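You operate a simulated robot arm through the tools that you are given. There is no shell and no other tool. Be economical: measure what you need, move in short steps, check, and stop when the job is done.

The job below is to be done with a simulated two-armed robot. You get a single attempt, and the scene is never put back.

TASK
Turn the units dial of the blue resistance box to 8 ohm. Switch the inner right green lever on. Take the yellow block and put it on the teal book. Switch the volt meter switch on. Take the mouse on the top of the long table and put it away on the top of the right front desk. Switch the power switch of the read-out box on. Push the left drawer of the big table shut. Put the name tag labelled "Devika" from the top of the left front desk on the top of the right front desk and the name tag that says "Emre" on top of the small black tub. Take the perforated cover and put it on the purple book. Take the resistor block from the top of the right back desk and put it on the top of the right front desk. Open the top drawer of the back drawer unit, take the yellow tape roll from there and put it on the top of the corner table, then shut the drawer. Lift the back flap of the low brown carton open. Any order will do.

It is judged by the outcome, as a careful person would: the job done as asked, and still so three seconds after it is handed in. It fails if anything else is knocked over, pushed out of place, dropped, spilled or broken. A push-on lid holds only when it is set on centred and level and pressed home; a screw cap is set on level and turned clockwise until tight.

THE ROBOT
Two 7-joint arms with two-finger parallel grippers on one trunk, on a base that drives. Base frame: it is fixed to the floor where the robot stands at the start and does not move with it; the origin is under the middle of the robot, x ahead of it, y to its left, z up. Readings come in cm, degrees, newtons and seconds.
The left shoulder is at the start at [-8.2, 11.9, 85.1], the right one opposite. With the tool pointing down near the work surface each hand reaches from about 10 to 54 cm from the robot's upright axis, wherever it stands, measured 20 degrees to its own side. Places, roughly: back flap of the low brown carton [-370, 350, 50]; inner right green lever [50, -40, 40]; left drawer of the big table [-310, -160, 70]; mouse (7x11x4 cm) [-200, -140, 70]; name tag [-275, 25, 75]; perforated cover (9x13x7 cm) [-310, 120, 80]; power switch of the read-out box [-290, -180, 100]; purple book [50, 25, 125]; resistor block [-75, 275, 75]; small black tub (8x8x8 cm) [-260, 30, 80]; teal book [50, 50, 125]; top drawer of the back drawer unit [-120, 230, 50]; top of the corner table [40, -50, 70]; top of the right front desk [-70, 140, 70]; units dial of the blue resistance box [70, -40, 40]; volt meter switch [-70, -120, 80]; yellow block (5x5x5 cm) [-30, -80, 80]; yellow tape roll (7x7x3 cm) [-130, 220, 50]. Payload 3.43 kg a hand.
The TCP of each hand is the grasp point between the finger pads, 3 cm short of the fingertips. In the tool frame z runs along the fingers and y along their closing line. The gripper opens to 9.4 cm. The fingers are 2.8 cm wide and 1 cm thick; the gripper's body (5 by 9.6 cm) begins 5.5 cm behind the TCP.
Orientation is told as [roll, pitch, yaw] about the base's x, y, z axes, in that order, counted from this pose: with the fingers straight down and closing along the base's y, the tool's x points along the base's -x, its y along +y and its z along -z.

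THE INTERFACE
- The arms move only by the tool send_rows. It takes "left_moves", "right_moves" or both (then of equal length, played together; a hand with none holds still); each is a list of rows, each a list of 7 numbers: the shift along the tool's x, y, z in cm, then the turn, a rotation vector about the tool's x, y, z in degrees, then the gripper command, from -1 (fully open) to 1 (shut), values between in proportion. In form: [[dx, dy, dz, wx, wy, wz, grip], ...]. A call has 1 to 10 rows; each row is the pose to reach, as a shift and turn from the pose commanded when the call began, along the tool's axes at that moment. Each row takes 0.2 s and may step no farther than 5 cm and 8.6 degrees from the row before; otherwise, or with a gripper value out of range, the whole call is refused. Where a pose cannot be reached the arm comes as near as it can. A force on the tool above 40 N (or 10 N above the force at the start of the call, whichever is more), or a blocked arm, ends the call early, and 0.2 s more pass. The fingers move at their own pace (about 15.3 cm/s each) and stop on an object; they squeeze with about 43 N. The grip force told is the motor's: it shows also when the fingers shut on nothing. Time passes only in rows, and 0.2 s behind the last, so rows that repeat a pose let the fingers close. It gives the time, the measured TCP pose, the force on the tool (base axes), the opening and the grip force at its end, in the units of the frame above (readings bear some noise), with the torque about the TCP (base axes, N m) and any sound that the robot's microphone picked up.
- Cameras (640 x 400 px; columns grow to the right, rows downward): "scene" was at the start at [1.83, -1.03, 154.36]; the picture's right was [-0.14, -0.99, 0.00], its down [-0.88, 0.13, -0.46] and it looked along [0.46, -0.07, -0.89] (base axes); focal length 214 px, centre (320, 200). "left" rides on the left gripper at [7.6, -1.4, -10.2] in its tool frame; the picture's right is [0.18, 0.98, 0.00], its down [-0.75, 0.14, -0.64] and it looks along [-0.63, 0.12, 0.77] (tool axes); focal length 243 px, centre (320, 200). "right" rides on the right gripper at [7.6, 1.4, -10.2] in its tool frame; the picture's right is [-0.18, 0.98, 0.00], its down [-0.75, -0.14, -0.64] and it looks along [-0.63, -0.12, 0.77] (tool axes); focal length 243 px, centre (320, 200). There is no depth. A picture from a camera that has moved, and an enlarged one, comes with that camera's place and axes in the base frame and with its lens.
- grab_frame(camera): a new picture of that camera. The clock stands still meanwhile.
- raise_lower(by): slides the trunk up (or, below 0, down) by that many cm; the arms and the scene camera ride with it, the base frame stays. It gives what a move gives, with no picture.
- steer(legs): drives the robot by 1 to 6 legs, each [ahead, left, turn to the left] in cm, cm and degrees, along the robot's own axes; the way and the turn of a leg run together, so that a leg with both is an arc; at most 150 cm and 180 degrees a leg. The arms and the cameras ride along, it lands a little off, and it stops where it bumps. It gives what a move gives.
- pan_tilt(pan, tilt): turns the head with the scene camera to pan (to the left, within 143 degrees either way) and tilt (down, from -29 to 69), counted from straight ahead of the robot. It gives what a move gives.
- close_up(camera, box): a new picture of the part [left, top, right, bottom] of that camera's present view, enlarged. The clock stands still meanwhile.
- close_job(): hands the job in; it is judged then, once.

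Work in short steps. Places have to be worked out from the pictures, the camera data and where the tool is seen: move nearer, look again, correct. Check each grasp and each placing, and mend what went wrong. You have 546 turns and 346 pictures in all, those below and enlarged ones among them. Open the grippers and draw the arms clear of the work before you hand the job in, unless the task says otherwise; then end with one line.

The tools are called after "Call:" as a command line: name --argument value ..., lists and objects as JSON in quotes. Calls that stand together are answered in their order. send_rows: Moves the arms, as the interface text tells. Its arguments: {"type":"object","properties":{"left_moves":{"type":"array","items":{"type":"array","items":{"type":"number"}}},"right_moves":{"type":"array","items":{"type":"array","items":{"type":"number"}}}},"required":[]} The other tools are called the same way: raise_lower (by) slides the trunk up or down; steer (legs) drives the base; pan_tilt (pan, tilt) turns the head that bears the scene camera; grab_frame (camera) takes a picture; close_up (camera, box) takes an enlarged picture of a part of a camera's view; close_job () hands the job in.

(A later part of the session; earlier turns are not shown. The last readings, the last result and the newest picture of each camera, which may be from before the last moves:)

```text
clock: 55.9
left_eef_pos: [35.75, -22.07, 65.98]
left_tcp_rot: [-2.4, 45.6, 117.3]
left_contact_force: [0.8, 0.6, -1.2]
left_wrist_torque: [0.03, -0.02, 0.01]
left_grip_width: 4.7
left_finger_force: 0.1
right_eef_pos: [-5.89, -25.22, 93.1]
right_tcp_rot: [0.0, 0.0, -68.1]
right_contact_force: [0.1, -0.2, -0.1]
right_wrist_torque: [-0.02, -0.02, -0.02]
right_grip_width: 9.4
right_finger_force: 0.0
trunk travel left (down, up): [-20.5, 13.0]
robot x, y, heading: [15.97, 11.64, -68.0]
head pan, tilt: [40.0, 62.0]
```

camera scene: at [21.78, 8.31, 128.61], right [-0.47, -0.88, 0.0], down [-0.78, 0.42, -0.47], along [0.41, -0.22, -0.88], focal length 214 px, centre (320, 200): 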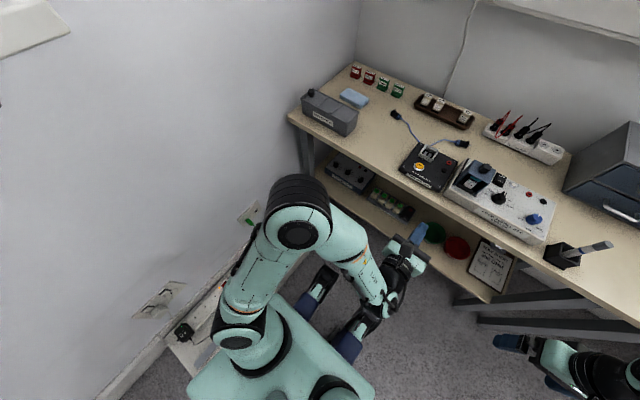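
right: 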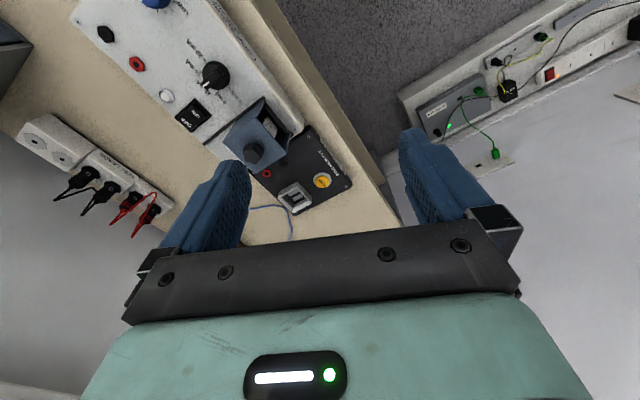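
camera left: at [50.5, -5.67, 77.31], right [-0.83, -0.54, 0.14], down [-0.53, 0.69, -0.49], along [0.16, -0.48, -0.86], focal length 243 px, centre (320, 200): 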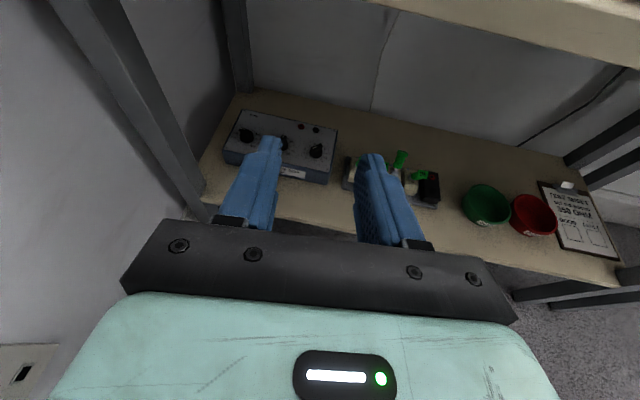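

Pitch works at the centre. Turn the robot left 25° so the dial is straight ahead, and move 7 cm nearer.

Call:
steer --legs '[[0, 0, 25], [7, 0, 0]]'

Call:
grab_frame --camera "left"

```text
clock: 58.0
left_eef_pos: [48.85, -11.4, 66.03]
left_tcp_rot: [-2.5, 45.5, 142.7]
left_contact_force: [-0.2, 0.1, 0.1]
left_wrist_torque: [0.01, -0.02, 0.0]
left_grip_width: 4.73
left_finger_force: 0.0
right_eef_pos: [12.5, -32.32, 93.09]
right_tcp_rot: [0.2, 0.0, -42.7]
right_contact_force: [0.1, 0.5, -1.0]
right_wrist_torque: [0.02, -0.03, 0.0]
right_grip_width: 9.43
right_finger_force: 0.1
trunk travel left (down, up): [-20.5, 13.0]
robot x, y, heading: [16.37, 10.59, -42.6]
head pan, tilt: [40.0, 62.0]
stopped in leg 2: the robot was blocked; the commanded pose is now the measured one
```

```text
317 pictures are left
camera left: at [47.84, -9.5, 78.65], right [-0.47, -0.88, 0.1], down [-0.88, 0.46, -0.09], along [0.04, -0.13, -0.99], focal length 243 px, centre (320, 200)
```

left: 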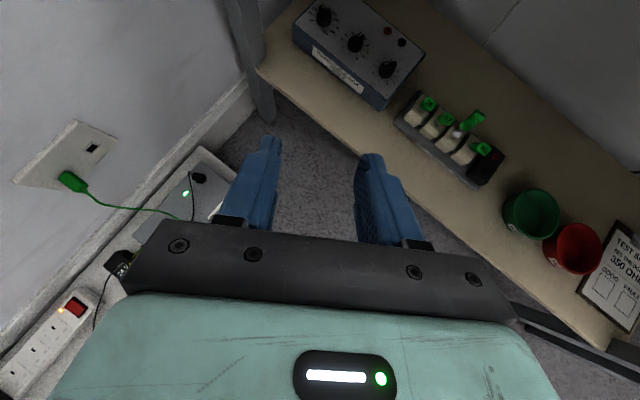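

Blocked by the trunking at the left, but the dial is now straight ahead. Close-up of the dial.

Call:
close_up --camera "left" --box '[340, 30, 440, 110]'

```text
5.00 times, centred on (390, 70) of left
camera zoom: at [47.84, -9.5, 78.65], right [-0.47, -0.88, 0.1], down [-0.88, 0.46, -0.09], along [0.04, -0.13, -0.99], focal length 1213 px, centre (-30, 850)
```

zoom: 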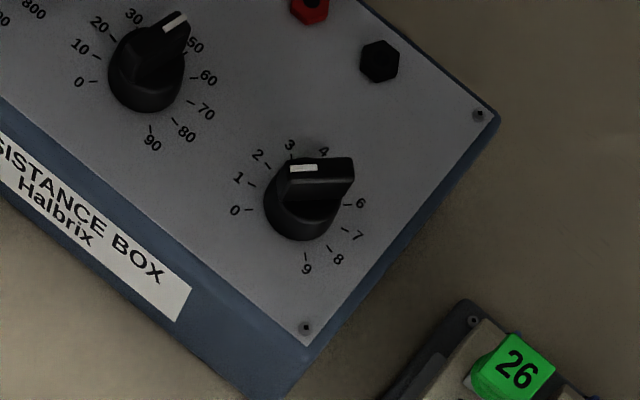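

The pointer points at about 0–1, so it needs a large clockwise turn to 8. First lower the hand, then slide in under the table top above the dial.

Call:
send_rows --left_moves '[[-3.2, 2, 3.1, 0, 0, 0, 0], [-6.4, 4, 6.3, 0, 0, 0, 0], [-9.6, 6, 9.4, 0, 0, 0, 0], [-12.8, 8, 12.6, 0, 0, 0, 0]]'

Call:
grab_frame --camera "left"

```text
clock: 59.0
left_eef_pos: [44.39, -17.38, 47.94]
left_tcp_rot: [-2.6, 45.7, 142.9]
left_contact_force: [-0.1, -0.5, 0.1]
left_wrist_torque: [0.0, 0.01, -0.01]
left_grip_width: 4.72
left_finger_force: 0.1
right_eef_pos: [12.5, -32.09, 93.01]
right_tcp_rot: [0.0, -0.1, -42.8]
right_contact_force: [0.0, 0.6, -1.0]
right_wrist_torque: [0.02, 0.0, -0.02]
right_grip_width: 9.42
right_finger_force: 0.0
trunk travel left (down, up): [-20.5, 13.0]
robot x, y, heading: [16.73, 10.6, -42.5]
head pan, tilt: [40.0, 62.0]
```

```text
315 pictures are left
camera left: at [43.35, -15.37, 60.48], right [-0.47, -0.88, 0.1], down [-0.88, 0.46, -0.1], along [0.04, -0.13, -0.99], focal length 243 px, centre (320, 200)
```

left: 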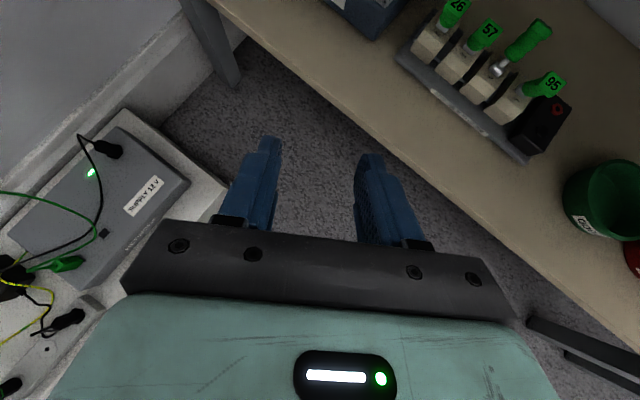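

Call:
send_rows --left_moves '[[3.2, 1, 3.2, 0, 0, 0, 0], [6.4, 2, 6.5, 0, 0, 0, 0], [9.6, 3, 9.8, 0, 0, 0, 0], [12.8, 3.8, 13.1, 0, 0, 0, 0]]'

Call:
grab_frame --camera "left"

```text
clock: 60.0
left_eef_pos: [55.86, -29.02, 47.27]
left_tcp_rot: [-2.4, 45.4, 143.0]
left_contact_force: [-1.0, 0.3, -0.2]
left_wrist_torque: [0.02, -0.04, -0.01]
left_grip_width: 4.69
left_finger_force: 0.0
left hand out of reach, approached as far as the arm can: row 4
right_eef_pos: [12.32, -32.19, 93.06]
right_tcp_rot: [0.0, -0.1, -42.8]
right_contact_force: [-0.3, -0.5, 0.3]
right_wrist_torque: [0.04, -0.02, -0.01]
right_grip_width: 9.41
right_finger_force: 0.0
trunk travel left (down, up): [-20.5, 13.0]
robot x, y, heading: [16.33, 10.74, -42.5]
head pan, tilt: [40.0, 62.0]
```

```text
314 pictures are left
camera left: at [54.86, -27.13, 59.95], right [-0.47, -0.88, 0.1], down [-0.88, 0.46, -0.09], along [0.03, -0.13, -0.99], focal length 243 px, centre (320, 200)
```

left: 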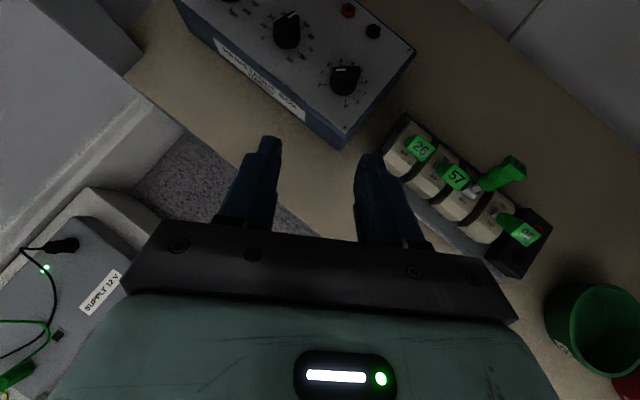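

At reach limit; the robot must come closer. Retract the hand, turn back toward the table, and drive nearer.

Call:
send_rows --left_moves '[[-3.2, 0, -3.2, 0, 0, 0, 0], [-6.4, 0, -6.5, 0, 0, 0, 0], [-9.6, 0, -9.8, 0, 0, 0, 0], [-12.8, 0, -13.1, 0, 0, 0, 0], [-14, 0, -16, 0, 0, 0, 0]]'

Call:
steer --legs '[[-2, -1, 0], [0, 0, -22]]'

```text
clock: 61.2
left_eef_pos: [38.55, -17.26, 48.56]
left_tcp_rot: [-2.4, 45.6, 142.8]
left_contact_force: [0.3, 0.4, 0.5]
left_wrist_torque: [0.01, -0.03, -0.02]
left_grip_width: 4.68
left_finger_force: 0.1
right_eef_pos: [12.44, -32.06, 93.14]
right_tcp_rot: [-0.1, -0.1, -42.6]
right_contact_force: [0.5, -0.8, 0.3]
right_wrist_torque: [0.01, 0.01, 0.03]
right_grip_width: 9.41
right_finger_force: 0.2
trunk travel left (down, up): [-20.5, 13.0]
robot x, y, heading: [16.26, 10.37, -42.8]
head pan, tilt: [40.0, 62.0]
```

```text
clock: 63.1
left_eef_pos: [24.29, -22.91, 48.51]
left_tcp_rot: [-2.5, 45.7, 120.6]
left_contact_force: [-0.4, 0.5, -0.4]
left_wrist_torque: [-0.01, 0.01, 0.0]
left_grip_width: 4.71
left_finger_force: 0.0
right_eef_pos: [-5.56, -26.88, 93.04]
right_tcp_rot: [-0.1, -0.1, -65.0]
right_contact_force: [0.0, 0.1, -0.2]
right_wrist_torque: [0.03, -0.03, 0.02]
right_grip_width: 9.41
right_finger_force: 0.1
trunk travel left (down, up): [-20.5, 13.0]
robot x, y, heading: [14.1, 11.33, -65.0]
head pan, tilt: [40.0, 62.0]
```

Call:
send_rows --left_moves '[[-2, -4, -2, 5, 0, -4.9, 0], [-3, -8, -3, 10, 0, -9.8, 0], [-3, -12, -3, 15, 0, -14.7, 0]]'

Call:
grab_frame --camera "left"

```text
clock: 64.0
left_eef_pos: [32.08, -12.82, 48.74]
left_tcp_rot: [-2.3, 46.3, 141.9]
left_contact_force: [0.5, 0.0, -0.4]
left_wrist_torque: [-0.02, 0.01, -0.02]
left_grip_width: 4.69
left_finger_force: 0.1
right_eef_pos: [-5.52, -26.78, 93.03]
right_tcp_rot: [-0.1, -0.1, -65.0]
right_contact_force: [0.1, 0.5, -0.2]
right_wrist_torque: [-0.01, -0.01, -0.02]
right_grip_width: 9.41
right_finger_force: 0.1
trunk travel left (down, up): [-20.5, 13.0]
robot x, y, heading: [14.48, 11.45, -64.7]
head pan, tilt: [40.0, 62.0]
```

```text
313 pictures are left
camera left: at [31.08, -10.84, 61.38], right [-0.48, -0.87, 0.11], down [-0.87, 0.48, -0.1], along [0.04, -0.14, -0.99], focal length 243 px, centre (320, 200)
```

left: 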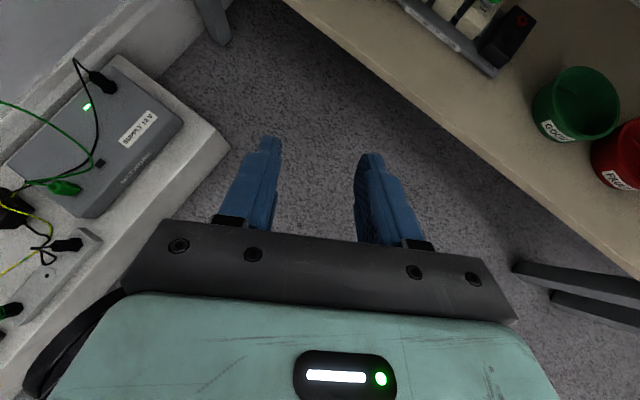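

Hand is clear. Drive ahead toward the table.

Call:
steer --legs '[[16, 0, 0]]'

Call:
grab_frame --camera "left"

```text
clock: 65.4
left_eef_pos: [38.85, -27.41, 48.67]
left_tcp_rot: [-2.3, 46.2, 141.7]
left_contact_force: [0.1, -0.6, -0.2]
left_wrist_torque: [0.0, -0.03, 0.01]
left_grip_width: 4.68
left_finger_force: 0.2
right_eef_pos: [1.25, -41.29, 92.97]
right_tcp_rot: [-0.1, 0.0, -64.9]
right_contact_force: [0.0, -0.8, 0.1]
right_wrist_torque: [0.0, 0.03, -0.03]
right_grip_width: 9.4
right_finger_force: 0.1
trunk travel left (down, up): [-20.5, 13.0]
robot x, y, heading: [20.79, -3.03, -65.1]
head pan, tilt: [40.0, 62.0]
```

```text
312 pictures are left
camera left: at [37.84, -25.3, 61.36], right [-0.49, -0.87, 0.11], down [-0.87, 0.48, -0.1], along [0.04, -0.14, -0.99], focal length 243 px, centre (320, 200)
```

left: 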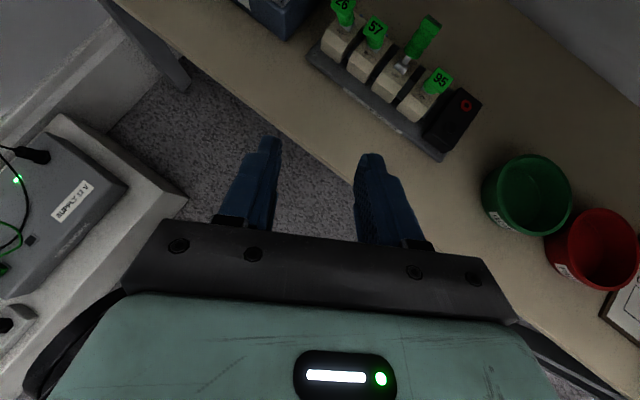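

Call:
send_rows --left_moves '[[2.7, -1.6, 3.5, 0, 0, 0, 0], [5.4, -3.2, 7, 0, 0, 0, 0], [8.1, -4.8, 10.5, 0, 0, 0, 0], [10.8, -6.4, 14, 0, 0, 0, 0], [13.6, -7.9, 17.5, 0, 0, 0, 0]]'

Call:
grab_frame --camera "left"

```text
clock: 66.6
left_eef_pos: [60.32, -33.19, 46.45]
left_tcp_rot: [-2.7, 45.8, 141.2]
left_contact_force: [0.0, 0.8, -0.1]
left_wrist_torque: [-0.01, -0.02, 0.0]
left_grip_width: 4.68
left_finger_force: 0.1
right_eef_pos: [0.54, -40.67, 93.11]
right_tcp_rot: [0.2, -0.4, -64.8]
right_contact_force: [0.3, -0.4, -0.6]
right_wrist_torque: [-0.03, 0.03, 0.01]
right_grip_width: 9.36
right_finger_force: 0.0
trunk travel left (down, up): [-20.5, 13.0]
robot x, y, heading: [21.28, -3.2, -64.9]
head pan, tilt: [40.0, 62.0]
```

```text
311 pictures are left
camera left: at [59.36, -31.19, 59.22], right [-0.49, -0.86, 0.1], down [-0.87, 0.48, -0.1], along [0.04, -0.14, -0.99], focal length 243 px, centre (320, 200)
```

left: 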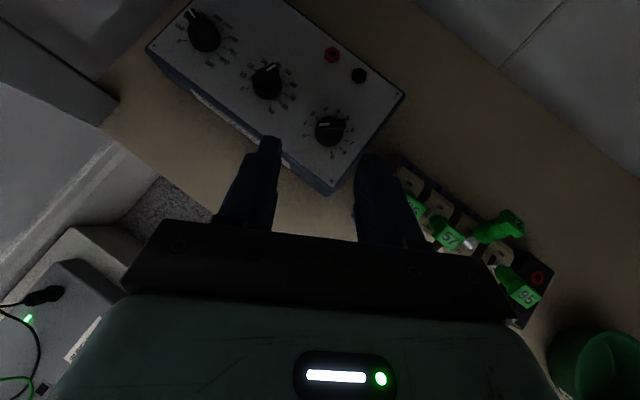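

Call:
close_up --camera "left" --box '[290, 85, 380, 165]'

```text
5.00 times, centred on (335, 125) of left
camera zoom: at [59.36, -31.19, 59.22], right [-0.49, -0.86, 0.1], down [-0.87, 0.48, -0.1], along [0.04, -0.14, -0.99], focal length 1213 px, centre (245, 575)
```

zoom: 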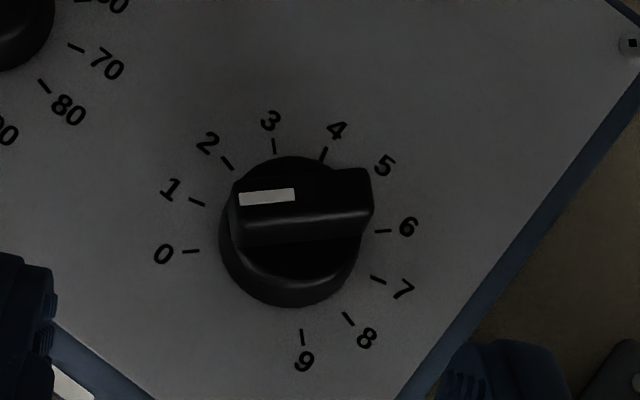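

Value reads 0 and 8 needs ~240° clockwise. First push the bar's left end forward with closed fingers; lower in behind it.

Call:
send_rows --left_moves '[[-0.8, 0, 1.6, 0, 0, 0, 1], [-1.5, -0.2, 3.2, 0, 0, 0, 1], [-2.2, -0.3, 4.8, 0, 0, 0, 1], [-2.2, -0.3, 4.8, 0, 0, 0, 1]]'

Call:
close_up --camera "left" --box '[250, 80, 410, 200]'

```text
clock: 67.6
left_eef_pos: [63.23, -34.2, 42.06]
left_tcp_rot: [-2.4, 46.5, 141.9]
left_contact_force: [0.3, -0.3, 1.0]
left_wrist_torque: [-0.01, -0.01, -0.02]
left_grip_width: 0.0
left_finger_force: 32.5
right_eef_pos: [1.02, -40.75, 93.23]
right_tcp_rot: [0.0, -0.5, -64.8]
right_contact_force: [-0.3, -0.9, -0.4]
right_wrist_torque: [0.0, -0.02, 0.0]
right_grip_width: 9.39
right_finger_force: 0.0
trunk travel left (down, up): [-20.5, 13.0]
robot x, y, heading: [21.22, -3.16, -64.8]
head pan, tilt: [40.0, 62.0]
```

```text
3.33 times, centred on (330, 140) of left
camera zoom: at [62.06, -32.04, 54.63], right [-0.48, -0.87, 0.11], down [-0.87, 0.47, -0.11], along [0.04, -0.14, -0.99], focal length 809 px, centre (287, 400)
```

zoom: 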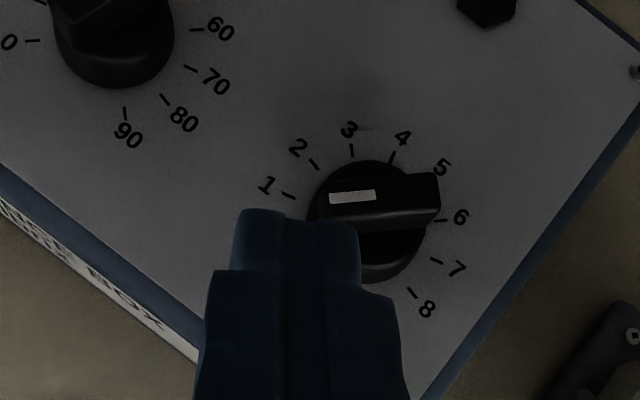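

Call:
send_rows --left_moves '[[-1, 0.1, 0.5, 0, 0, 0, 1], [-2.1, 0.2, 0.96, 0, 0, 0, 1]]'

Call:
close_up --camera "left" --box '[250, 80, 410, 200]'

```text
clock: 68.2
left_eef_pos: [62.4, -34.81, 39.71]
left_tcp_rot: [-2.0, 46.4, 141.8]
left_contact_force: [0.0, 0.4, 0.0]
left_wrist_torque: [-0.03, 0.01, 0.01]
left_grip_width: 0.01
left_finger_force: 33.0
right_eef_pos: [1.37, -41.39, 93.07]
right_tcp_rot: [0.0, -0.2, -65.0]
right_contact_force: [-0.1, -0.1, -0.6]
right_wrist_torque: [-0.03, 0.01, -0.02]
right_grip_width: 9.41
right_finger_force: 0.0
trunk travel left (down, up): [-20.5, 13.0]
robot x, y, heading: [21.22, -3.24, -64.9]
head pan, tilt: [40.0, 62.0]
```

```text
3.33 times, centred on (330, 140) of left
camera zoom: at [61.33, -32.63, 52.35], right [-0.49, -0.87, 0.11], down [-0.87, 0.48, -0.11], along [0.04, -0.15, -0.99], focal length 809 px, centre (287, 400)
```

zoom: 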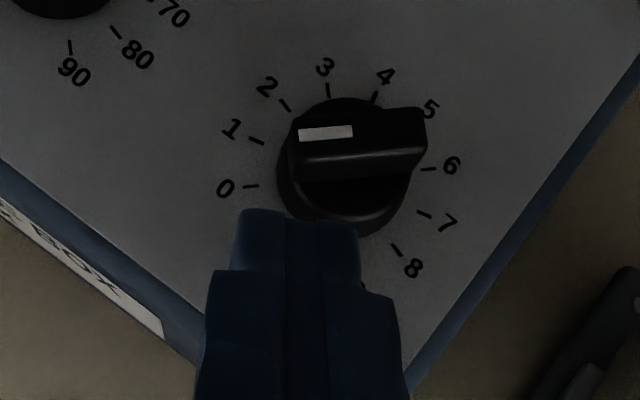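

Call:
send_rows --left_moves '[[0.5, -0.1, 0.5, 0, 0, 0, 1], [1, -0.2, 1, 0, 0, 0, 1], [1.4, -0.3, 1.4, 0, 0, 0, 1], [1.7, -0.3, 1.7, 0, 0, 0, 1]]'

Call:
close_up --camera "left" --box '[250, 80, 410, 200]'

```text
clock: 69.2
left_eef_pos: [64.68, -35.6, 39.62]
left_tcp_rot: [-2.3, 46.3, 142.0]
left_contact_force: [-2.4, 6.1, 7.0]
left_wrist_torque: [0.03, -0.07, 0.04]
left_grip_width: 0.0
left_finger_force: 32.9
right_eef_pos: [1.22, -41.27, 93.13]
right_tcp_rot: [0.0, -0.2, -64.9]
right_contact_force: [0.0, 0.6, -0.2]
right_wrist_torque: [-0.04, 0.04, -0.05]
right_grip_width: 9.39
right_finger_force: 0.0
trunk travel left (down, up): [-20.5, 13.0]
robot x, y, heading: [21.02, -3.46, -64.8]
head pan, tilt: [40.0, 62.0]
```

```text
3.33 times, centred on (330, 140) of left
camera zoom: at [63.55, -33.53, 52.3], right [-0.48, -0.87, 0.11], down [-0.87, 0.47, -0.11], along [0.04, -0.14, -0.99], focal length 809 px, centre (287, 400)
```

zoom: 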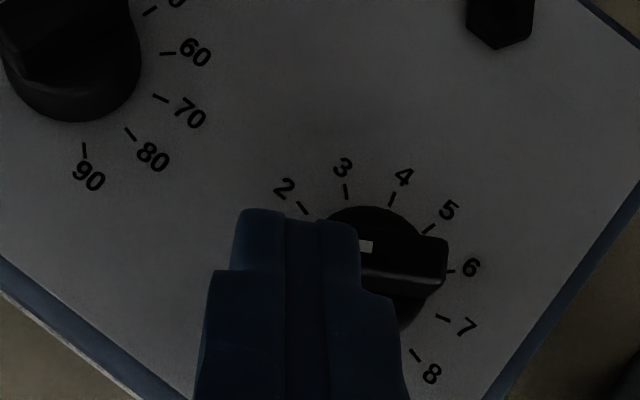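

Call:
send_rows --left_moves '[[0.4, -0.1, 0.4, 0, 0, 0, 1], [0.8, -0.2, 0.8, 0, 0, 0, 1], [1.1, -0.3, 1.1, 0, 0, 0, 1]]'

Call:
close_up --camera "left" --box '[250, 80, 410, 200]'

```text
clock: 70.0
left_eef_pos: [65.55, -36.19, 39.67]
left_tcp_rot: [-2.4, 46.2, 141.5]
left_contact_force: [-0.5, 0.1, -0.3]
left_wrist_torque: [0.01, 0.02, 0.01]
left_grip_width: 0.0
left_finger_force: 33.3
right_eef_pos: [0.92, -41.08, 93.06]
right_tcp_rot: [0.1, -0.3, -65.0]
right_contact_force: [-0.3, -0.1, 0.6]
right_wrist_torque: [-0.01, 0.01, 0.03]
right_grip_width: 9.39
right_finger_force: 0.0
trunk travel left (down, up): [-20.5, 13.0]
robot x, y, heading: [20.86, -3.26, -64.7]
head pan, tilt: [40.0, 62.0]
```

```text
3.33 times, centred on (330, 140) of left
camera zoom: at [64.61, -34.23, 52.27], right [-0.49, -0.87, 0.1], down [-0.87, 0.48, -0.1], along [0.04, -0.14, -0.99], focal length 809 px, centre (287, 400)
```

zoom: 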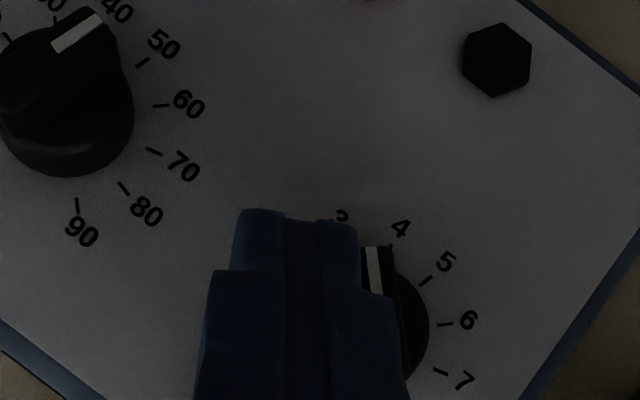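

Bar now points to ~3. Finger is on its left; move a bit forward then sweep right to push the far end clockwise.

Call:
send_rows --left_moves '[[0.45, -0.1, 0.45, 0, 0, 0, 1], [0.45, 0.4, 0.45, 0, 0, 0, 1], [0.4, 0.9, 0.4, 0, 0, 0, 1], [0.3, 1.4, 0.3, 0, 0, 0, 1], [0.1, 1.9, 0.1, 0, 0, 0, 1]]'

Call:
close_up --camera "left" --box '[250, 80, 410, 200]'

```text
clock: 71.2
left_eef_pos: [65.84, -37.17, 39.7]
left_tcp_rot: [-2.6, 46.6, 142.5]
left_contact_force: [10.5, 11.4, 11.1]
left_wrist_torque: [0.16, -0.13, 0.07]
left_grip_width: 0.0
left_finger_force: 32.8
right_eef_pos: [1.36, -40.83, 93.26]
right_tcp_rot: [-0.1, -0.4, -64.8]
right_contact_force: [0.0, -0.4, -0.8]
right_wrist_torque: [-0.03, 0.0, -0.05]
right_grip_width: 9.42
right_finger_force: 0.1
trunk travel left (down, up): [-20.5, 13.0]
robot x, y, heading: [21.04, -3.09, -64.9]
head pan, tilt: [40.0, 62.0]
```

```text
3.33 times, centred on (330, 140) of left
camera zoom: at [64.72, -35.17, 52.35], right [-0.47, -0.87, 0.1], down [-0.88, 0.46, -0.11], along [0.05, -0.14, -0.99], focal length 809 px, centre (287, 400)
```

zoom: 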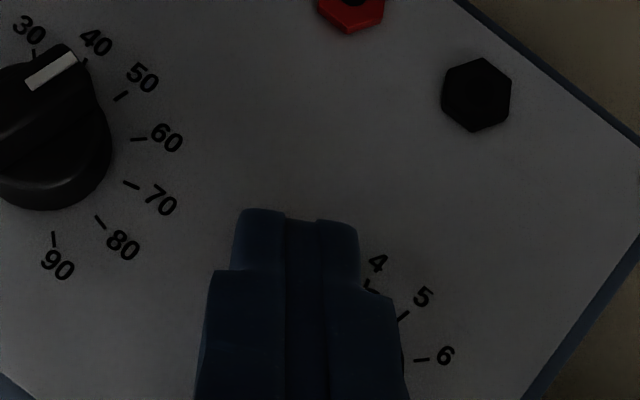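

Call:
send_rows --left_moves '[[1, -0.5, -1.2, 0, 0, 0, 1], [1.5, -1, -3, 0, 0, 0, 1], [1, -1.5, -5, 0, 0, 0, 1]]'

Call:
close_up --camera "left" --box '[250, 80, 410, 200]'

```text
clock: 72.2
left_eef_pos: [63.04, -32.48, 42.11]
left_tcp_rot: [-4.5, 43.9, 140.8]
left_contact_force: [0.5, -0.6, -0.3]
left_wrist_torque: [0.02, 0.0, 0.0]
left_grip_width: 0.01
left_finger_force: 33.2
right_eef_pos: [1.23, -41.1, 93.21]
right_tcp_rot: [0.0, -0.3, -64.9]
right_contact_force: [0.0, -0.7, 0.3]
right_wrist_torque: [0.02, -0.03, 0.01]
right_grip_width: 9.41
right_finger_force: 0.1
trunk travel left (down, up): [-20.5, 13.0]
robot x, y, heading: [21.05, -3.57, -64.7]
head pan, tilt: [40.0, 62.0]
stopped in row 3 (left hand): the arm was blocked; the commanded pose is now the measured one
```

```text
3.33 times, centred on (330, 140) of left
camera zoom: at [62.13, -30.97, 54.85], right [-0.48, -0.88, 0.07], down [-0.88, 0.47, -0.07], along [0.03, -0.1, -0.99], focal length 809 px, centre (287, 400)
```

zoom: 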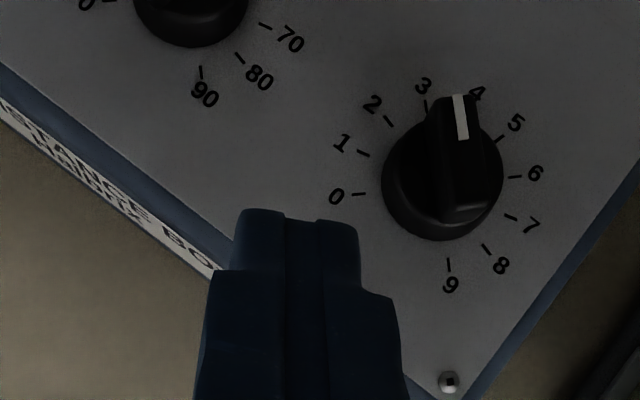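

Pointer now at 3. Next: go to the right of the near end of the bar, to push that end left.

Call:
send_rows --left_moves '[[0.5, 2, 0.5, 0, 0, 0, 1], [1, 4, 1, 0, 0, 0, 1], [1.2, 5.1, 1.2, 0, 0, 0, 1]]'

Call:
close_up --camera "left" --box '[230, 80, 390, 200]'

Call:
grab_frame --camera "scene"

```text
clock: 73.2
left_eef_pos: [61.92, -34.35, 40.34]
left_tcp_rot: [-6.4, 42.2, 140.9]
left_contact_force: [0.8, -0.3, 0.4]
left_wrist_torque: [0.01, 0.03, 0.03]
left_grip_width: 0.0
left_finger_force: 33.4
right_eef_pos: [1.05, -40.73, 93.11]
right_tcp_rot: [0.1, -0.4, -64.6]
right_contact_force: [-0.9, -0.3, 0.0]
right_wrist_torque: [0.02, -0.01, -0.02]
right_grip_width: 9.42
right_finger_force: 0.0
trunk travel left (down, up): [-20.5, 13.0]
robot x, y, heading: [21.06, -2.85, -64.1]
head pan, tilt: [40.0, 62.0]
stopped in row 3 (left hand): the arm was blocked; the commanded pose is now the measured one
```

```text
3.33 times, centred on (310, 140) of left
camera zoom: at [61.11, -33.46, 53.1], right [-0.45, -0.89, 0.04], down [-0.89, 0.45, -0.04], along [0.02, -0.06, -1.0], focal length 809 px, centre (353, 400)
```

zoom: 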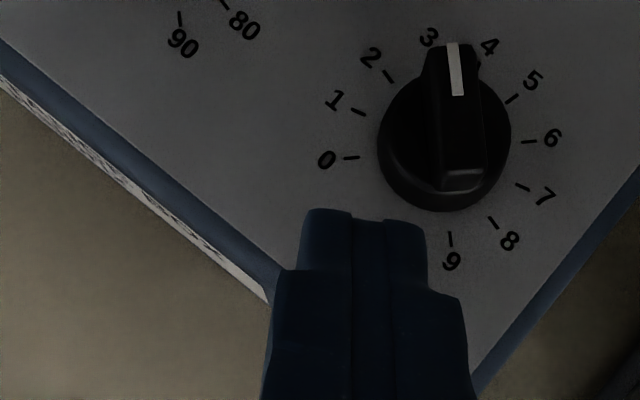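

```text
302 pictures are left
camera scene: at [24.55, -1.26, 147.35], right [-0.41, -0.91, 0.0], down [-0.8, 0.36, -0.47], along [0.43, -0.2, -0.88], focal length 214 px, centre (320, 200)
```

scene: 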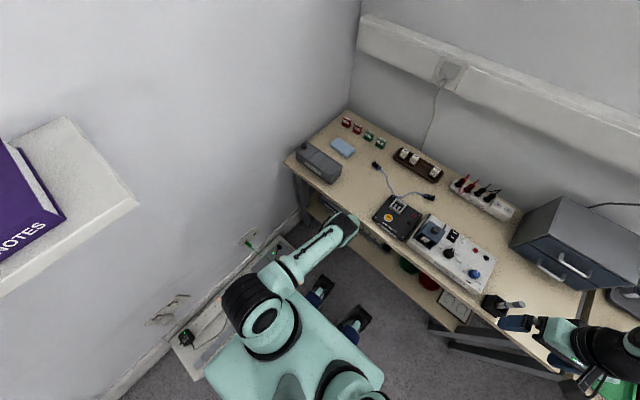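

The wrist is pressing the table-top edge; use a flatter hand (pitch ~60) to gain clearance.

Call:
send_rows --left_moves '[[0, 0.5, -0.7, 0, 7, 0, 1], [0, 1, -1, 0, 14, 0, 1], [0, 1.5, -1, 0, 20, 0, 1]]'

Call:
close_up --camera "left" --box '[230, 80, 390, 200]'

```text
clock: 74.0
left_eef_pos: [60.58, -36.62, 41.44]
left_tcp_rot: [-9.1, 62.6, 136.8]
left_contact_force: [-0.3, 0.5, -0.2]
left_wrist_torque: [0.0, -0.02, 0.0]
left_grip_width: 0.0
left_finger_force: 33.8
right_eef_pos: [1.29, -41.24, 92.92]
right_tcp_rot: [0.0, 0.0, -64.7]
right_contact_force: [0.1, 0.1, -0.1]
right_wrist_torque: [0.0, 0.03, 0.02]
right_grip_width: 9.38
right_finger_force: 0.1
trunk travel left (down, up): [-20.5, 13.0]
robot x, y, heading: [21.32, -3.25, -64.5]
head pan, tilt: [40.0, 62.0]
```

```text
3.33 times, centred on (310, 140) of left
camera zoom: at [56.29, -32.99, 52.9], right [-0.5, -0.86, 0.09], down [-0.81, 0.43, -0.39], along [0.29, -0.27, -0.92], focal length 809 px, centre (353, 400)
```

zoom: 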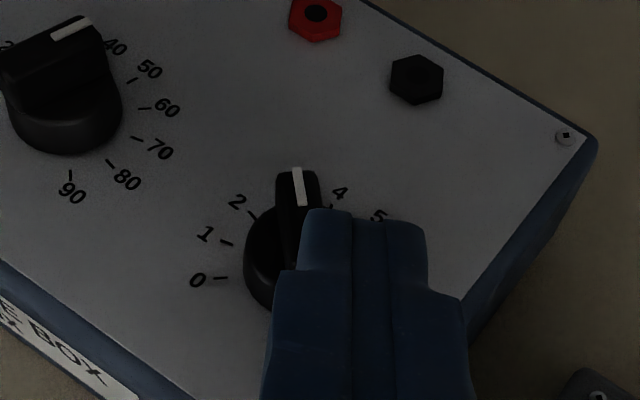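

Call:
send_rows --left_moves '[[0, 1.3, 0.5, 0, 0, 0, 1], [-0.4, 1.3, 1.2, 0, 0, 0, 1], [-0.8, 1.3, 2, 0, 0, 0, 1], [-1.2, 1.3, 2.9, 0, 0, 0, 1]]'

Call:
close_up --camera "left" --box '[230, 80, 390, 200]'

```text
clock: 75.0
left_eef_pos: [61.71, -38.44, 38.88]
left_tcp_rot: [-9.3, 62.4, 136.7]
left_contact_force: [-0.8, 1.0, -0.2]
left_wrist_torque: [-0.04, 0.01, 0.0]
left_grip_width: 0.0
left_finger_force: 33.3
right_eef_pos: [1.34, -41.06, 93.09]
right_tcp_rot: [-0.1, -0.1, -64.7]
right_contact_force: [0.0, 0.4, -0.1]
right_wrist_torque: [-0.01, 0.01, 0.01]
right_grip_width: 9.41
right_finger_force: 0.1
trunk travel left (down, up): [-20.5, 13.0]
robot x, y, heading: [21.08, -3.13, -64.4]
head pan, tilt: [40.0, 62.0]
```

```text
3.33 times, centred on (310, 140) of left
camera zoom: at [57.4, -34.92, 50.35], right [-0.5, -0.86, 0.09], down [-0.81, 0.44, -0.38], along [0.29, -0.27, -0.92], focal length 809 px, centre (353, 400)
```

zoom: 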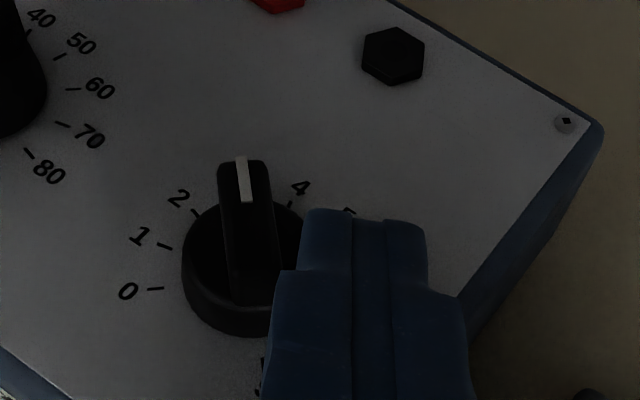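

Positioned right of the near end. Sweep left.

Call:
send_rows --left_moves '[[0, -0.6, 0, 0, 0, 0, 1], [0, -1.2, 0, 0, 0, 0, 1], [0, -1.8, 0, 0, 0, 0, 1], [0, -2.4, 0, 0, 0, 0, 1]]'

Call:
close_up --camera "left" --box '[230, 80, 390, 200]'

```text
clock: 76.0
left_eef_pos: [63.03, -36.8, 38.98]
left_tcp_rot: [-9.1, 62.4, 136.7]
left_contact_force: [-11.5, 0.7, 4.9]
left_wrist_torque: [0.0, 0.18, -0.18]
left_grip_width: 0.01
left_finger_force: 32.6
right_eef_pos: [1.39, -41.2, 93.17]
right_tcp_rot: [0.2, -0.2, -64.8]
right_contact_force: [-0.5, -0.2, -0.2]
right_wrist_torque: [0.0, 0.02, 0.0]
right_grip_width: 9.43
right_finger_force: 0.0
trunk travel left (down, up): [-20.5, 13.0]
robot x, y, heading: [21.2, -3.16, -64.6]
head pan, tilt: [40.0, 62.0]
```

```text
3.33 times, centred on (310, 140) of left
camera zoom: at [58.71, -33.09, 50.5], right [-0.5, -0.86, 0.09], down [-0.81, 0.44, -0.39], along [0.29, -0.27, -0.92], focal length 809 px, centre (353, 400)
```

zoom: 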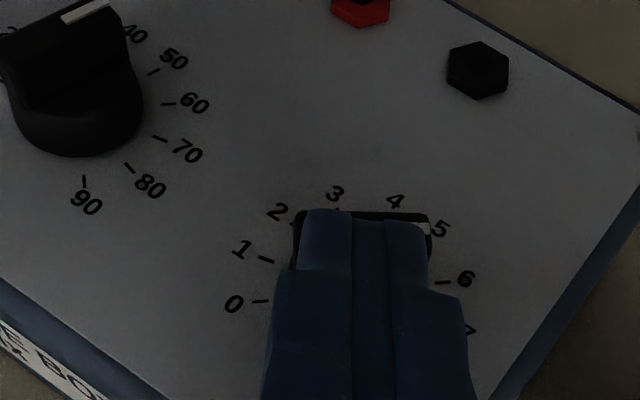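

Bar now points near 6. Back off, shift left, and push the left end forward.

Call:
send_rows --left_moves '[[0, 0.2, -0.8, 0, 0, 0, 1], [0, 0, -1.6, 0, 0, 0, 1], [0, -0.8, -1.6, 0, 0, 0, 1], [0, -1.4, -1.5, 0, 0, 0, 1], [0, -1.4, -0.8, 0, 0, 0, 1]]'

Call:
close_up --camera "left" --box '[230, 80, 390, 200]'

```text
clock: 77.2
left_eef_pos: [63.3, -34.95, 39.5]
left_tcp_rot: [-9.2, 62.4, 136.6]
left_contact_force: [-0.8, 0.2, 0.6]
left_wrist_torque: [0.02, 0.02, -0.01]
left_grip_width: 0.01
left_finger_force: 32.4
right_eef_pos: [1.31, -41.06, 93.18]
right_tcp_rot: [0.1, -0.1, -64.7]
right_contact_force: [0.5, 0.3, -0.1]
right_wrist_torque: [-0.05, 0.04, 0.02]
right_grip_width: 9.41
right_finger_force: 0.0
trunk travel left (down, up): [-20.5, 13.0]
robot x, y, heading: [21.19, -2.9, -64.4]
head pan, tilt: [40.0, 62.0]
```

```text
3.33 times, centred on (310, 140) of left
camera zoom: at [58.95, -31.45, 51.03], right [-0.5, -0.86, 0.09], down [-0.81, 0.44, -0.38], along [0.29, -0.27, -0.92], focal length 809 px, centre (353, 400)
```

zoom: 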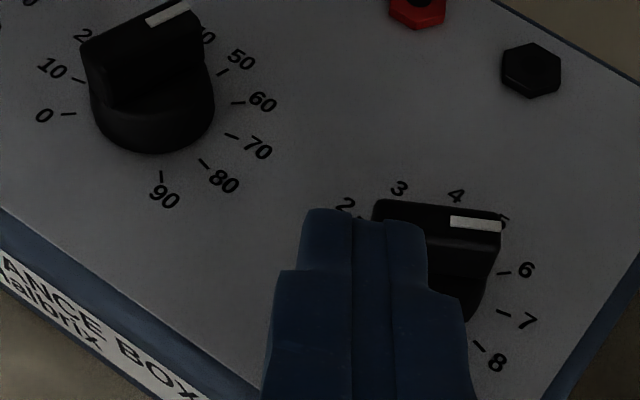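

Call:
send_rows --left_moves '[[0, -0.5, 0, 0, 0, 0, 1], [0.2, -0.5, 0.5, 0, 0, 0, 1], [0.4, -0.5, 1, 0, 0, 0, 1], [0.6, -0.5, 1.5, 0, 0, 0, 1]]'

Call:
close_up --camera "left" --box '[230, 80, 390, 200]'

```text
clock: 78.2
left_eef_pos: [64.72, -35.58, 39.41]
left_tcp_rot: [-9.2, 62.5, 136.7]
left_contact_force: [-1.4, 1.7, 2.1]
left_wrist_torque: [-0.01, -0.02, 0.0]
left_grip_width: 0.0
left_finger_force: 32.8
right_eef_pos: [1.36, -41.15, 93.24]
right_tcp_rot: [0.0, -0.2, -64.7]
right_contact_force: [1.0, 0.4, 0.0]
right_wrist_torque: [0.02, 0.0, 0.02]
right_grip_width: 9.41
right_finger_force: 0.1
trunk travel left (down, up): [-20.5, 13.0]
robot x, y, heading: [21.12, -2.84, -64.6]
head pan, tilt: [40.0, 62.0]
```

```text
3.33 times, centred on (310, 140) of left
camera zoom: at [60.56, -32.0, 50.9], right [-0.5, -0.86, 0.09], down [-0.81, 0.43, -0.39], along [0.29, -0.27, -0.92], focal length 809 px, centre (353, 400)
```

zoom: 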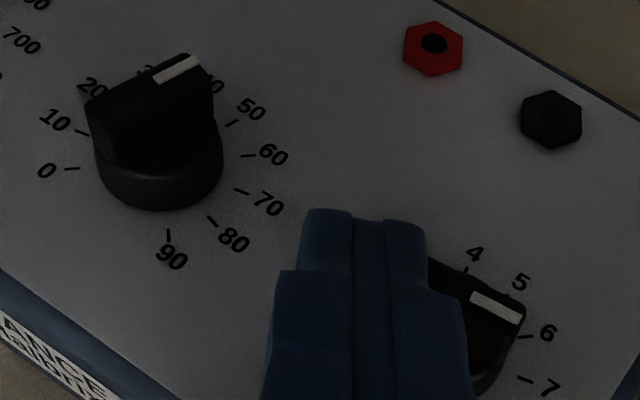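

Call:
send_rows --left_moves '[[0.1, 0, 0.25, 0, 0, 0, 1], [0.2, 0, 0.5, 0, 0, 0, 1]]'

Call:
close_up --camera "left" --box '[230, 80, 390, 200]'

```text
clock: 78.8
left_eef_pos: [65.21, -35.89, 39.37]
left_tcp_rot: [-9.3, 62.5, 136.5]
left_contact_force: [-0.9, 1.1, 0.8]
left_wrist_torque: [0.0, 0.02, 0.0]
left_grip_width: 0.02
left_finger_force: 32.7
right_eef_pos: [1.34, -41.1, 93.12]
right_tcp_rot: [0.0, -0.1, -64.7]
right_contact_force: [-0.5, 0.0, -0.1]
right_wrist_torque: [0.03, 0.0, -0.01]
right_grip_width: 9.41
right_finger_force: 0.0
trunk travel left (down, up): [-20.5, 13.0]
robot x, y, heading: [20.96, -3.07, -64.5]
head pan, tilt: [40.0, 62.0]
```

```text
3.33 times, centred on (310, 140) of left
camera zoom: at [60.94, -32.33, 50.84], right [-0.5, -0.86, 0.09], down [-0.81, 0.44, -0.38], along [0.29, -0.27, -0.92], focal length 809 px, centre (353, 400)
```

zoom: 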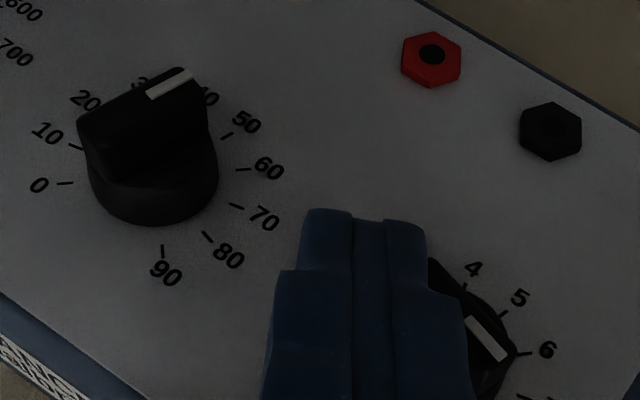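

Close to 8 now. Back away and check.

Call:
send_rows --left_moves '[[0, -0.2, -1, 0, 0, 0, 1], [0, -0.4, -3, 0, 0, 0, 1], [0, -0.5, -5, 0, 0, 0, 1]]'

Call:
close_up --camera "left" --box '[300, 80, 400, 155]'

```text
clock: 79.6
left_eef_pos: [61.65, -33.2, 41.51]
left_tcp_rot: [-9.2, 62.4, 136.7]
left_contact_force: [-0.4, -0.2, 0.4]
left_wrist_torque: [-0.02, -0.03, 0.02]
left_grip_width: 0.0
left_finger_force: 32.4
right_eef_pos: [1.3, -41.16, 93.05]
right_tcp_rot: [0.0, 0.0, -64.7]
right_contact_force: [-0.2, 0.2, 0.5]
right_wrist_torque: [-0.03, 0.05, 0.03]
right_grip_width: 9.39
right_finger_force: 0.0
trunk travel left (down, up): [-20.5, 13.0]
robot x, y, heading: [20.99, -3.16, -64.6]
head pan, tilt: [40.0, 62.0]
```

```text
5.33 times, centred on (350, 118) of left
camera zoom: at [57.49, -29.58, 53.11], right [-0.5, -0.86, 0.09], down [-0.81, 0.43, -0.38], along [0.29, -0.27, -0.92], focal length 1294 px, centre (160, 640)
```

zoom: 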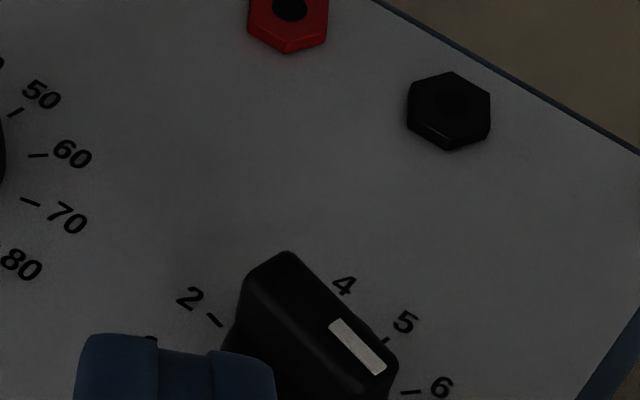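

Call:
send_rows --left_moves '[[0, -1.5, -2, 0, 0, 0, 1], [0, -3, -4, 0, 0, 0, 1]]'

Call:
close_up --camera "left" --box '[330, 80, 430, 155]'

```text
clock: 80.2
left_eef_pos: [60.58, -29.06, 43.67]
left_tcp_rot: [-9.3, 62.4, 136.7]
left_contact_force: [0.6, -0.3, -0.3]
left_wrist_torque: [0.0, -0.01, -0.04]
left_grip_width: 0.0
left_finger_force: 33.3
right_eef_pos: [1.36, -41.2, 93.15]
right_tcp_rot: [0.0, -0.1, -64.7]
right_contact_force: [-0.2, 0.5, -0.4]
right_wrist_torque: [-0.03, 0.0, -0.01]
right_grip_width: 9.42
right_finger_force: 0.1
trunk travel left (down, up): [-20.5, 13.0]
robot x, y, heading: [21.47, -3.39, -64.4]
head pan, tilt: [40.0, 62.0]
```

```text
5.33 times, centred on (380, 118) of left
camera zoom: at [56.34, -25.29, 55.21], right [-0.5, -0.86, 0.09], down [-0.81, 0.44, -0.38], along [0.29, -0.27, -0.92], focal length 1294 px, centre (0, 640)
```

zoom: 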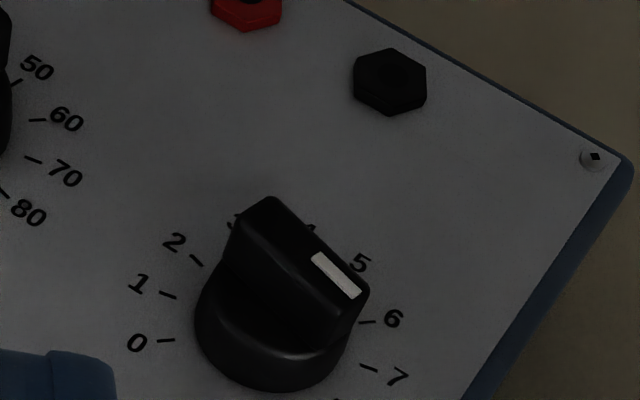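

Dial is at 8. Now back the base straight out so the hand leaves from under the table, then raise the trunk.

Call:
steer --legs '[[-35, 0, 0]]'

Call:
raise_lower --by 8

Call:
send_rows --left_moves '[[3, 2, -2, 0, -8, 0, 1], [6, 4, -4, 0, -16, 0, 0], [9, 6, -6, 0, -24, 0, -1], [12, 8, -8, 0, -32, 0, -1], [14, 10, -10, 0, -40, 0, -1], [16, 12, -12, 0, -48, 0, -1], [18, 13, -13, 0, -56, 0, -1]]'

```text
clock: 82.4
left_eef_pos: [45.78, 2.13, 43.65]
left_tcp_rot: [-9.3, 62.3, 136.4]
left_contact_force: [-0.4, 0.0, -0.3]
left_wrist_torque: [0.0, -0.03, -0.01]
left_grip_width: 0.0
left_finger_force: 33.4
right_eef_pos: [-13.52, -9.87, 93.12]
right_tcp_rot: [-0.1, -0.1, -64.7]
right_contact_force: [-0.1, 0.6, -1.0]
right_wrist_torque: [-0.02, -0.04, 0.02]
right_grip_width: 9.41
right_finger_force: 0.1
trunk travel left (down, up): [-20.5, 13.0]
robot x, y, heading: [6.25, 27.96, -64.9]
head pan, tilt: [40.0, 62.0]
```

```text
clock: 83.6
left_eef_pos: [45.78, 2.22, 51.66]
left_tcp_rot: [-9.1, 62.3, 136.5]
left_contact_force: [-0.5, 0.2, 0.4]
left_wrist_torque: [0.0, 0.02, 0.02]
left_grip_width: 0.01
left_finger_force: 32.7
right_eef_pos: [-13.59, -9.92, 101.05]
right_tcp_rot: [0.0, -0.1, -64.7]
right_contact_force: [-0.2, 0.8, -0.8]
right_wrist_torque: [-0.01, 0.0, 0.05]
right_grip_width: 9.39
right_finger_force: 0.0
trunk travel left (down, up): [-28.5, 5.0]
robot x, y, heading: [6.21, 27.75, -64.7]
head pan, tilt: [40.0, 62.0]
```

```text
clock: 85.2
left_eef_pos: [34.71, -7.91, 72.76]
left_tcp_rot: [-4.2, 6.6, 144.3]
left_contact_force: [-0.7, -0.3, -0.2]
left_wrist_torque: [0.02, 0.02, 0.0]
left_grip_width: 9.42
left_finger_force: 0.2
right_eef_pos: [-13.42, -9.95, 101.08]
right_tcp_rot: [0.0, 0.0, -64.7]
right_contact_force: [1.5, -0.9, -0.3]
right_wrist_torque: [0.0, -0.01, 0.0]
right_grip_width: 9.4
right_finger_force: 0.1
trunk travel left (down, up): [-28.5, 5.0]
robot x, y, heading: [6.37, 28.32, -64.7]
head pan, tilt: [40.0, 62.0]
```

Unflip the left wrist and lift the hand.

Call:
send_rows --left_moves '[[0, 0, -3, 0, 0, -8, -1], [0, 0, -6, 0, 0, -16, -1], [0, 0, -9, 0, 0, -24, -1], [0, 0, -12, 0, 0, -32, -1], [0, 0, -15, 0, 0, -40, -1], [0, 0, -18, 0, 0, -48, -1], [0, 0, -20, 0, 0, -56, -1], [0, 0, -22, 0, 0, -64, -1], [0, 0, -24, 0, 0, -72, -1], [0, 0, -25, 0, 0, -80, -1]]'

Call:
send_rows --left_moves '[[0, 0, 0, 0, 0, -8, -1], [0, 0, 0, 0, 0, -16, -1], [0, 0, 0, 0, 0, -24, -1], [0, 0, 0, 0, 0, -32, -1], [0, 0, 0, 0, 0, -40, -1], [0, 0, 0, 0, 0, -48, -1], [0, 0, 0, 0, 0, -56, -1], [0, 0, 0, 0, 0, -64, -1], [0, 0, 0, 0, 0, -71, -1]]'

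```text
clock: 87.4
left_eef_pos: [31.13, -7.7, 97.35]
left_tcp_rot: [5.9, 5.4, -135.0]
left_contact_force: [-0.1, -0.1, -0.1]
left_wrist_torque: [-0.01, -0.02, 0.0]
left_grip_width: 9.37
left_finger_force: 0.0
right_eef_pos: [-13.39, -9.93, 101.08]
right_tcp_rot: [0.0, -0.1, -64.7]
right_contact_force: [-0.4, -0.3, 0.5]
right_wrist_torque: [0.05, -0.01, -0.04]
right_grip_width: 9.4
right_finger_force: 0.1
trunk travel left (down, up): [-28.5, 5.0]
robot x, y, heading: [6.75, 28.35, -64.7]
head pan, tilt: [40.0, 62.0]
```

```text
clock: 89.4
left_eef_pos: [31.37, -7.8, 97.44]
left_tcp_rot: [7.0, -3.8, -64.7]
left_contact_force: [-0.6, -1.0, 0.3]
left_wrist_torque: [0.03, 0.0, 0.02]
left_grip_width: 9.41
left_finger_force: 0.1
right_eef_pos: [-13.4, -10.04, 101.08]
right_tcp_rot: [0.0, -0.2, -64.9]
right_contact_force: [-0.1, 0.0, 0.3]
right_wrist_torque: [0.0, 0.0, 0.0]
right_grip_width: 9.38
right_finger_force: 0.1
trunk travel left (down, up): [-28.5, 5.0]
robot x, y, heading: [6.67, 28.51, -64.9]
head pan, tilt: [40.0, 62.0]
```

Level the left hand, then shift right along the tables and look at the second table.

Call:
send_rows --left_moves '[[0, 0, 0, 7, 3.8, 0, -1]]'

Call:
steer --legs '[[0, -68, -3]]'

Call:
pan_tilt --pan 0 --tilt 40

Call:
grab_frame --camera "scene"

```text
clock: 89.8
left_eef_pos: [31.21, -7.67, 97.33]
left_tcp_rot: [0.0, 0.1, -64.5]
left_contact_force: [0.2, 0.1, -0.6]
left_wrist_torque: [0.0, 0.01, -0.02]
left_grip_width: 9.4
left_finger_force: 0.0
right_eef_pos: [-13.42, -9.95, 101.05]
right_tcp_rot: [0.0, -0.1, -64.8]
right_contact_force: [-0.4, 0.0, 1.2]
right_wrist_torque: [0.03, 0.02, -0.03]
right_grip_width: 9.39
right_finger_force: 0.1
trunk travel left (down, up): [-28.5, 5.0]
robot x, y, heading: [6.35, 28.13, -64.7]
head pan, tilt: [40.0, 62.0]
```

```text
clock: 96.1
left_eef_pos: [-32.05, -36.05, 97.35]
left_tcp_rot: [0.0, 0.0, -67.1]
left_contact_force: [0.9, -0.2, -0.2]
left_wrist_torque: [0.03, -0.02, 0.02]
left_grip_width: 9.4
left_finger_force: 0.1
right_eef_pos: [-76.72, -36.35, 101.08]
right_tcp_rot: [0.0, -0.1, -67.4]
right_contact_force: [0.3, 0.0, 0.0]
right_wrist_torque: [0.01, 0.0, 0.05]
right_grip_width: 9.4
right_finger_force: 0.0
trunk travel left (down, up): [-28.5, 5.0]
robot x, y, heading: [-55.41, 0.85, -67.7]
head pan, tilt: [40.0, 62.0]
```

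```text
clock: 97.2
left_eef_pos: [-31.96, -36.09, 97.26]
left_tcp_rot: [0.0, 0.0, -67.1]
left_contact_force: [0.0, 0.1, 0.4]
left_wrist_torque: [-0.01, 0.02, 0.01]
left_grip_width: 9.41
left_finger_force: 0.0
right_eef_pos: [-76.69, -36.37, 100.99]
right_tcp_rot: [0.0, 0.0, -67.5]
right_contact_force: [-0.9, 0.3, -0.6]
right_wrist_torque: [0.02, 0.01, 0.0]
right_grip_width: 9.39
right_finger_force: 0.1
trunk travel left (down, up): [-28.5, 5.0]
robot x, y, heading: [-55.17, 0.63, -67.2]
head pan, tilt: [0.0, 40.0]
```

```text
293 pictures are left
camera scene: at [-53.59, -3.1, 158.43], right [-0.92, -0.39, 0.0], down [-0.25, 0.59, -0.77], along [0.3, -0.71, -0.64], focal length 214 px, centre (320, 200)
```

scene: 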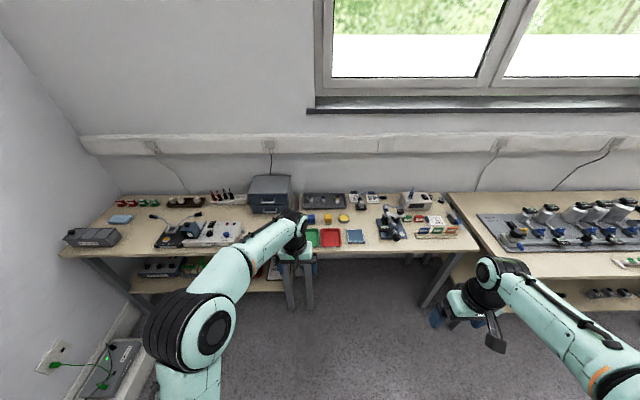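

Call:
close_up --camera "scene" --box '[290, 180, 490, 260]'

```text
3.20 times, centred on (390, 220) of scene
camera zoom: at [-53.59, -3.1, 158.43], right [-0.92, -0.39, 0.0], down [-0.25, 0.59, -0.77], along [0.3, -0.71, -0.64], focal length 686 px, centre (96, 136)
```

zoom: 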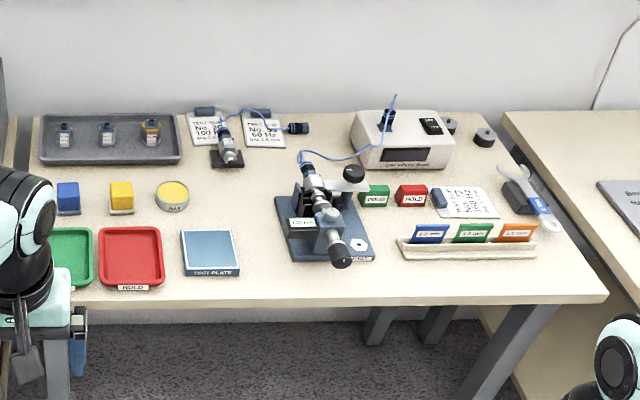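

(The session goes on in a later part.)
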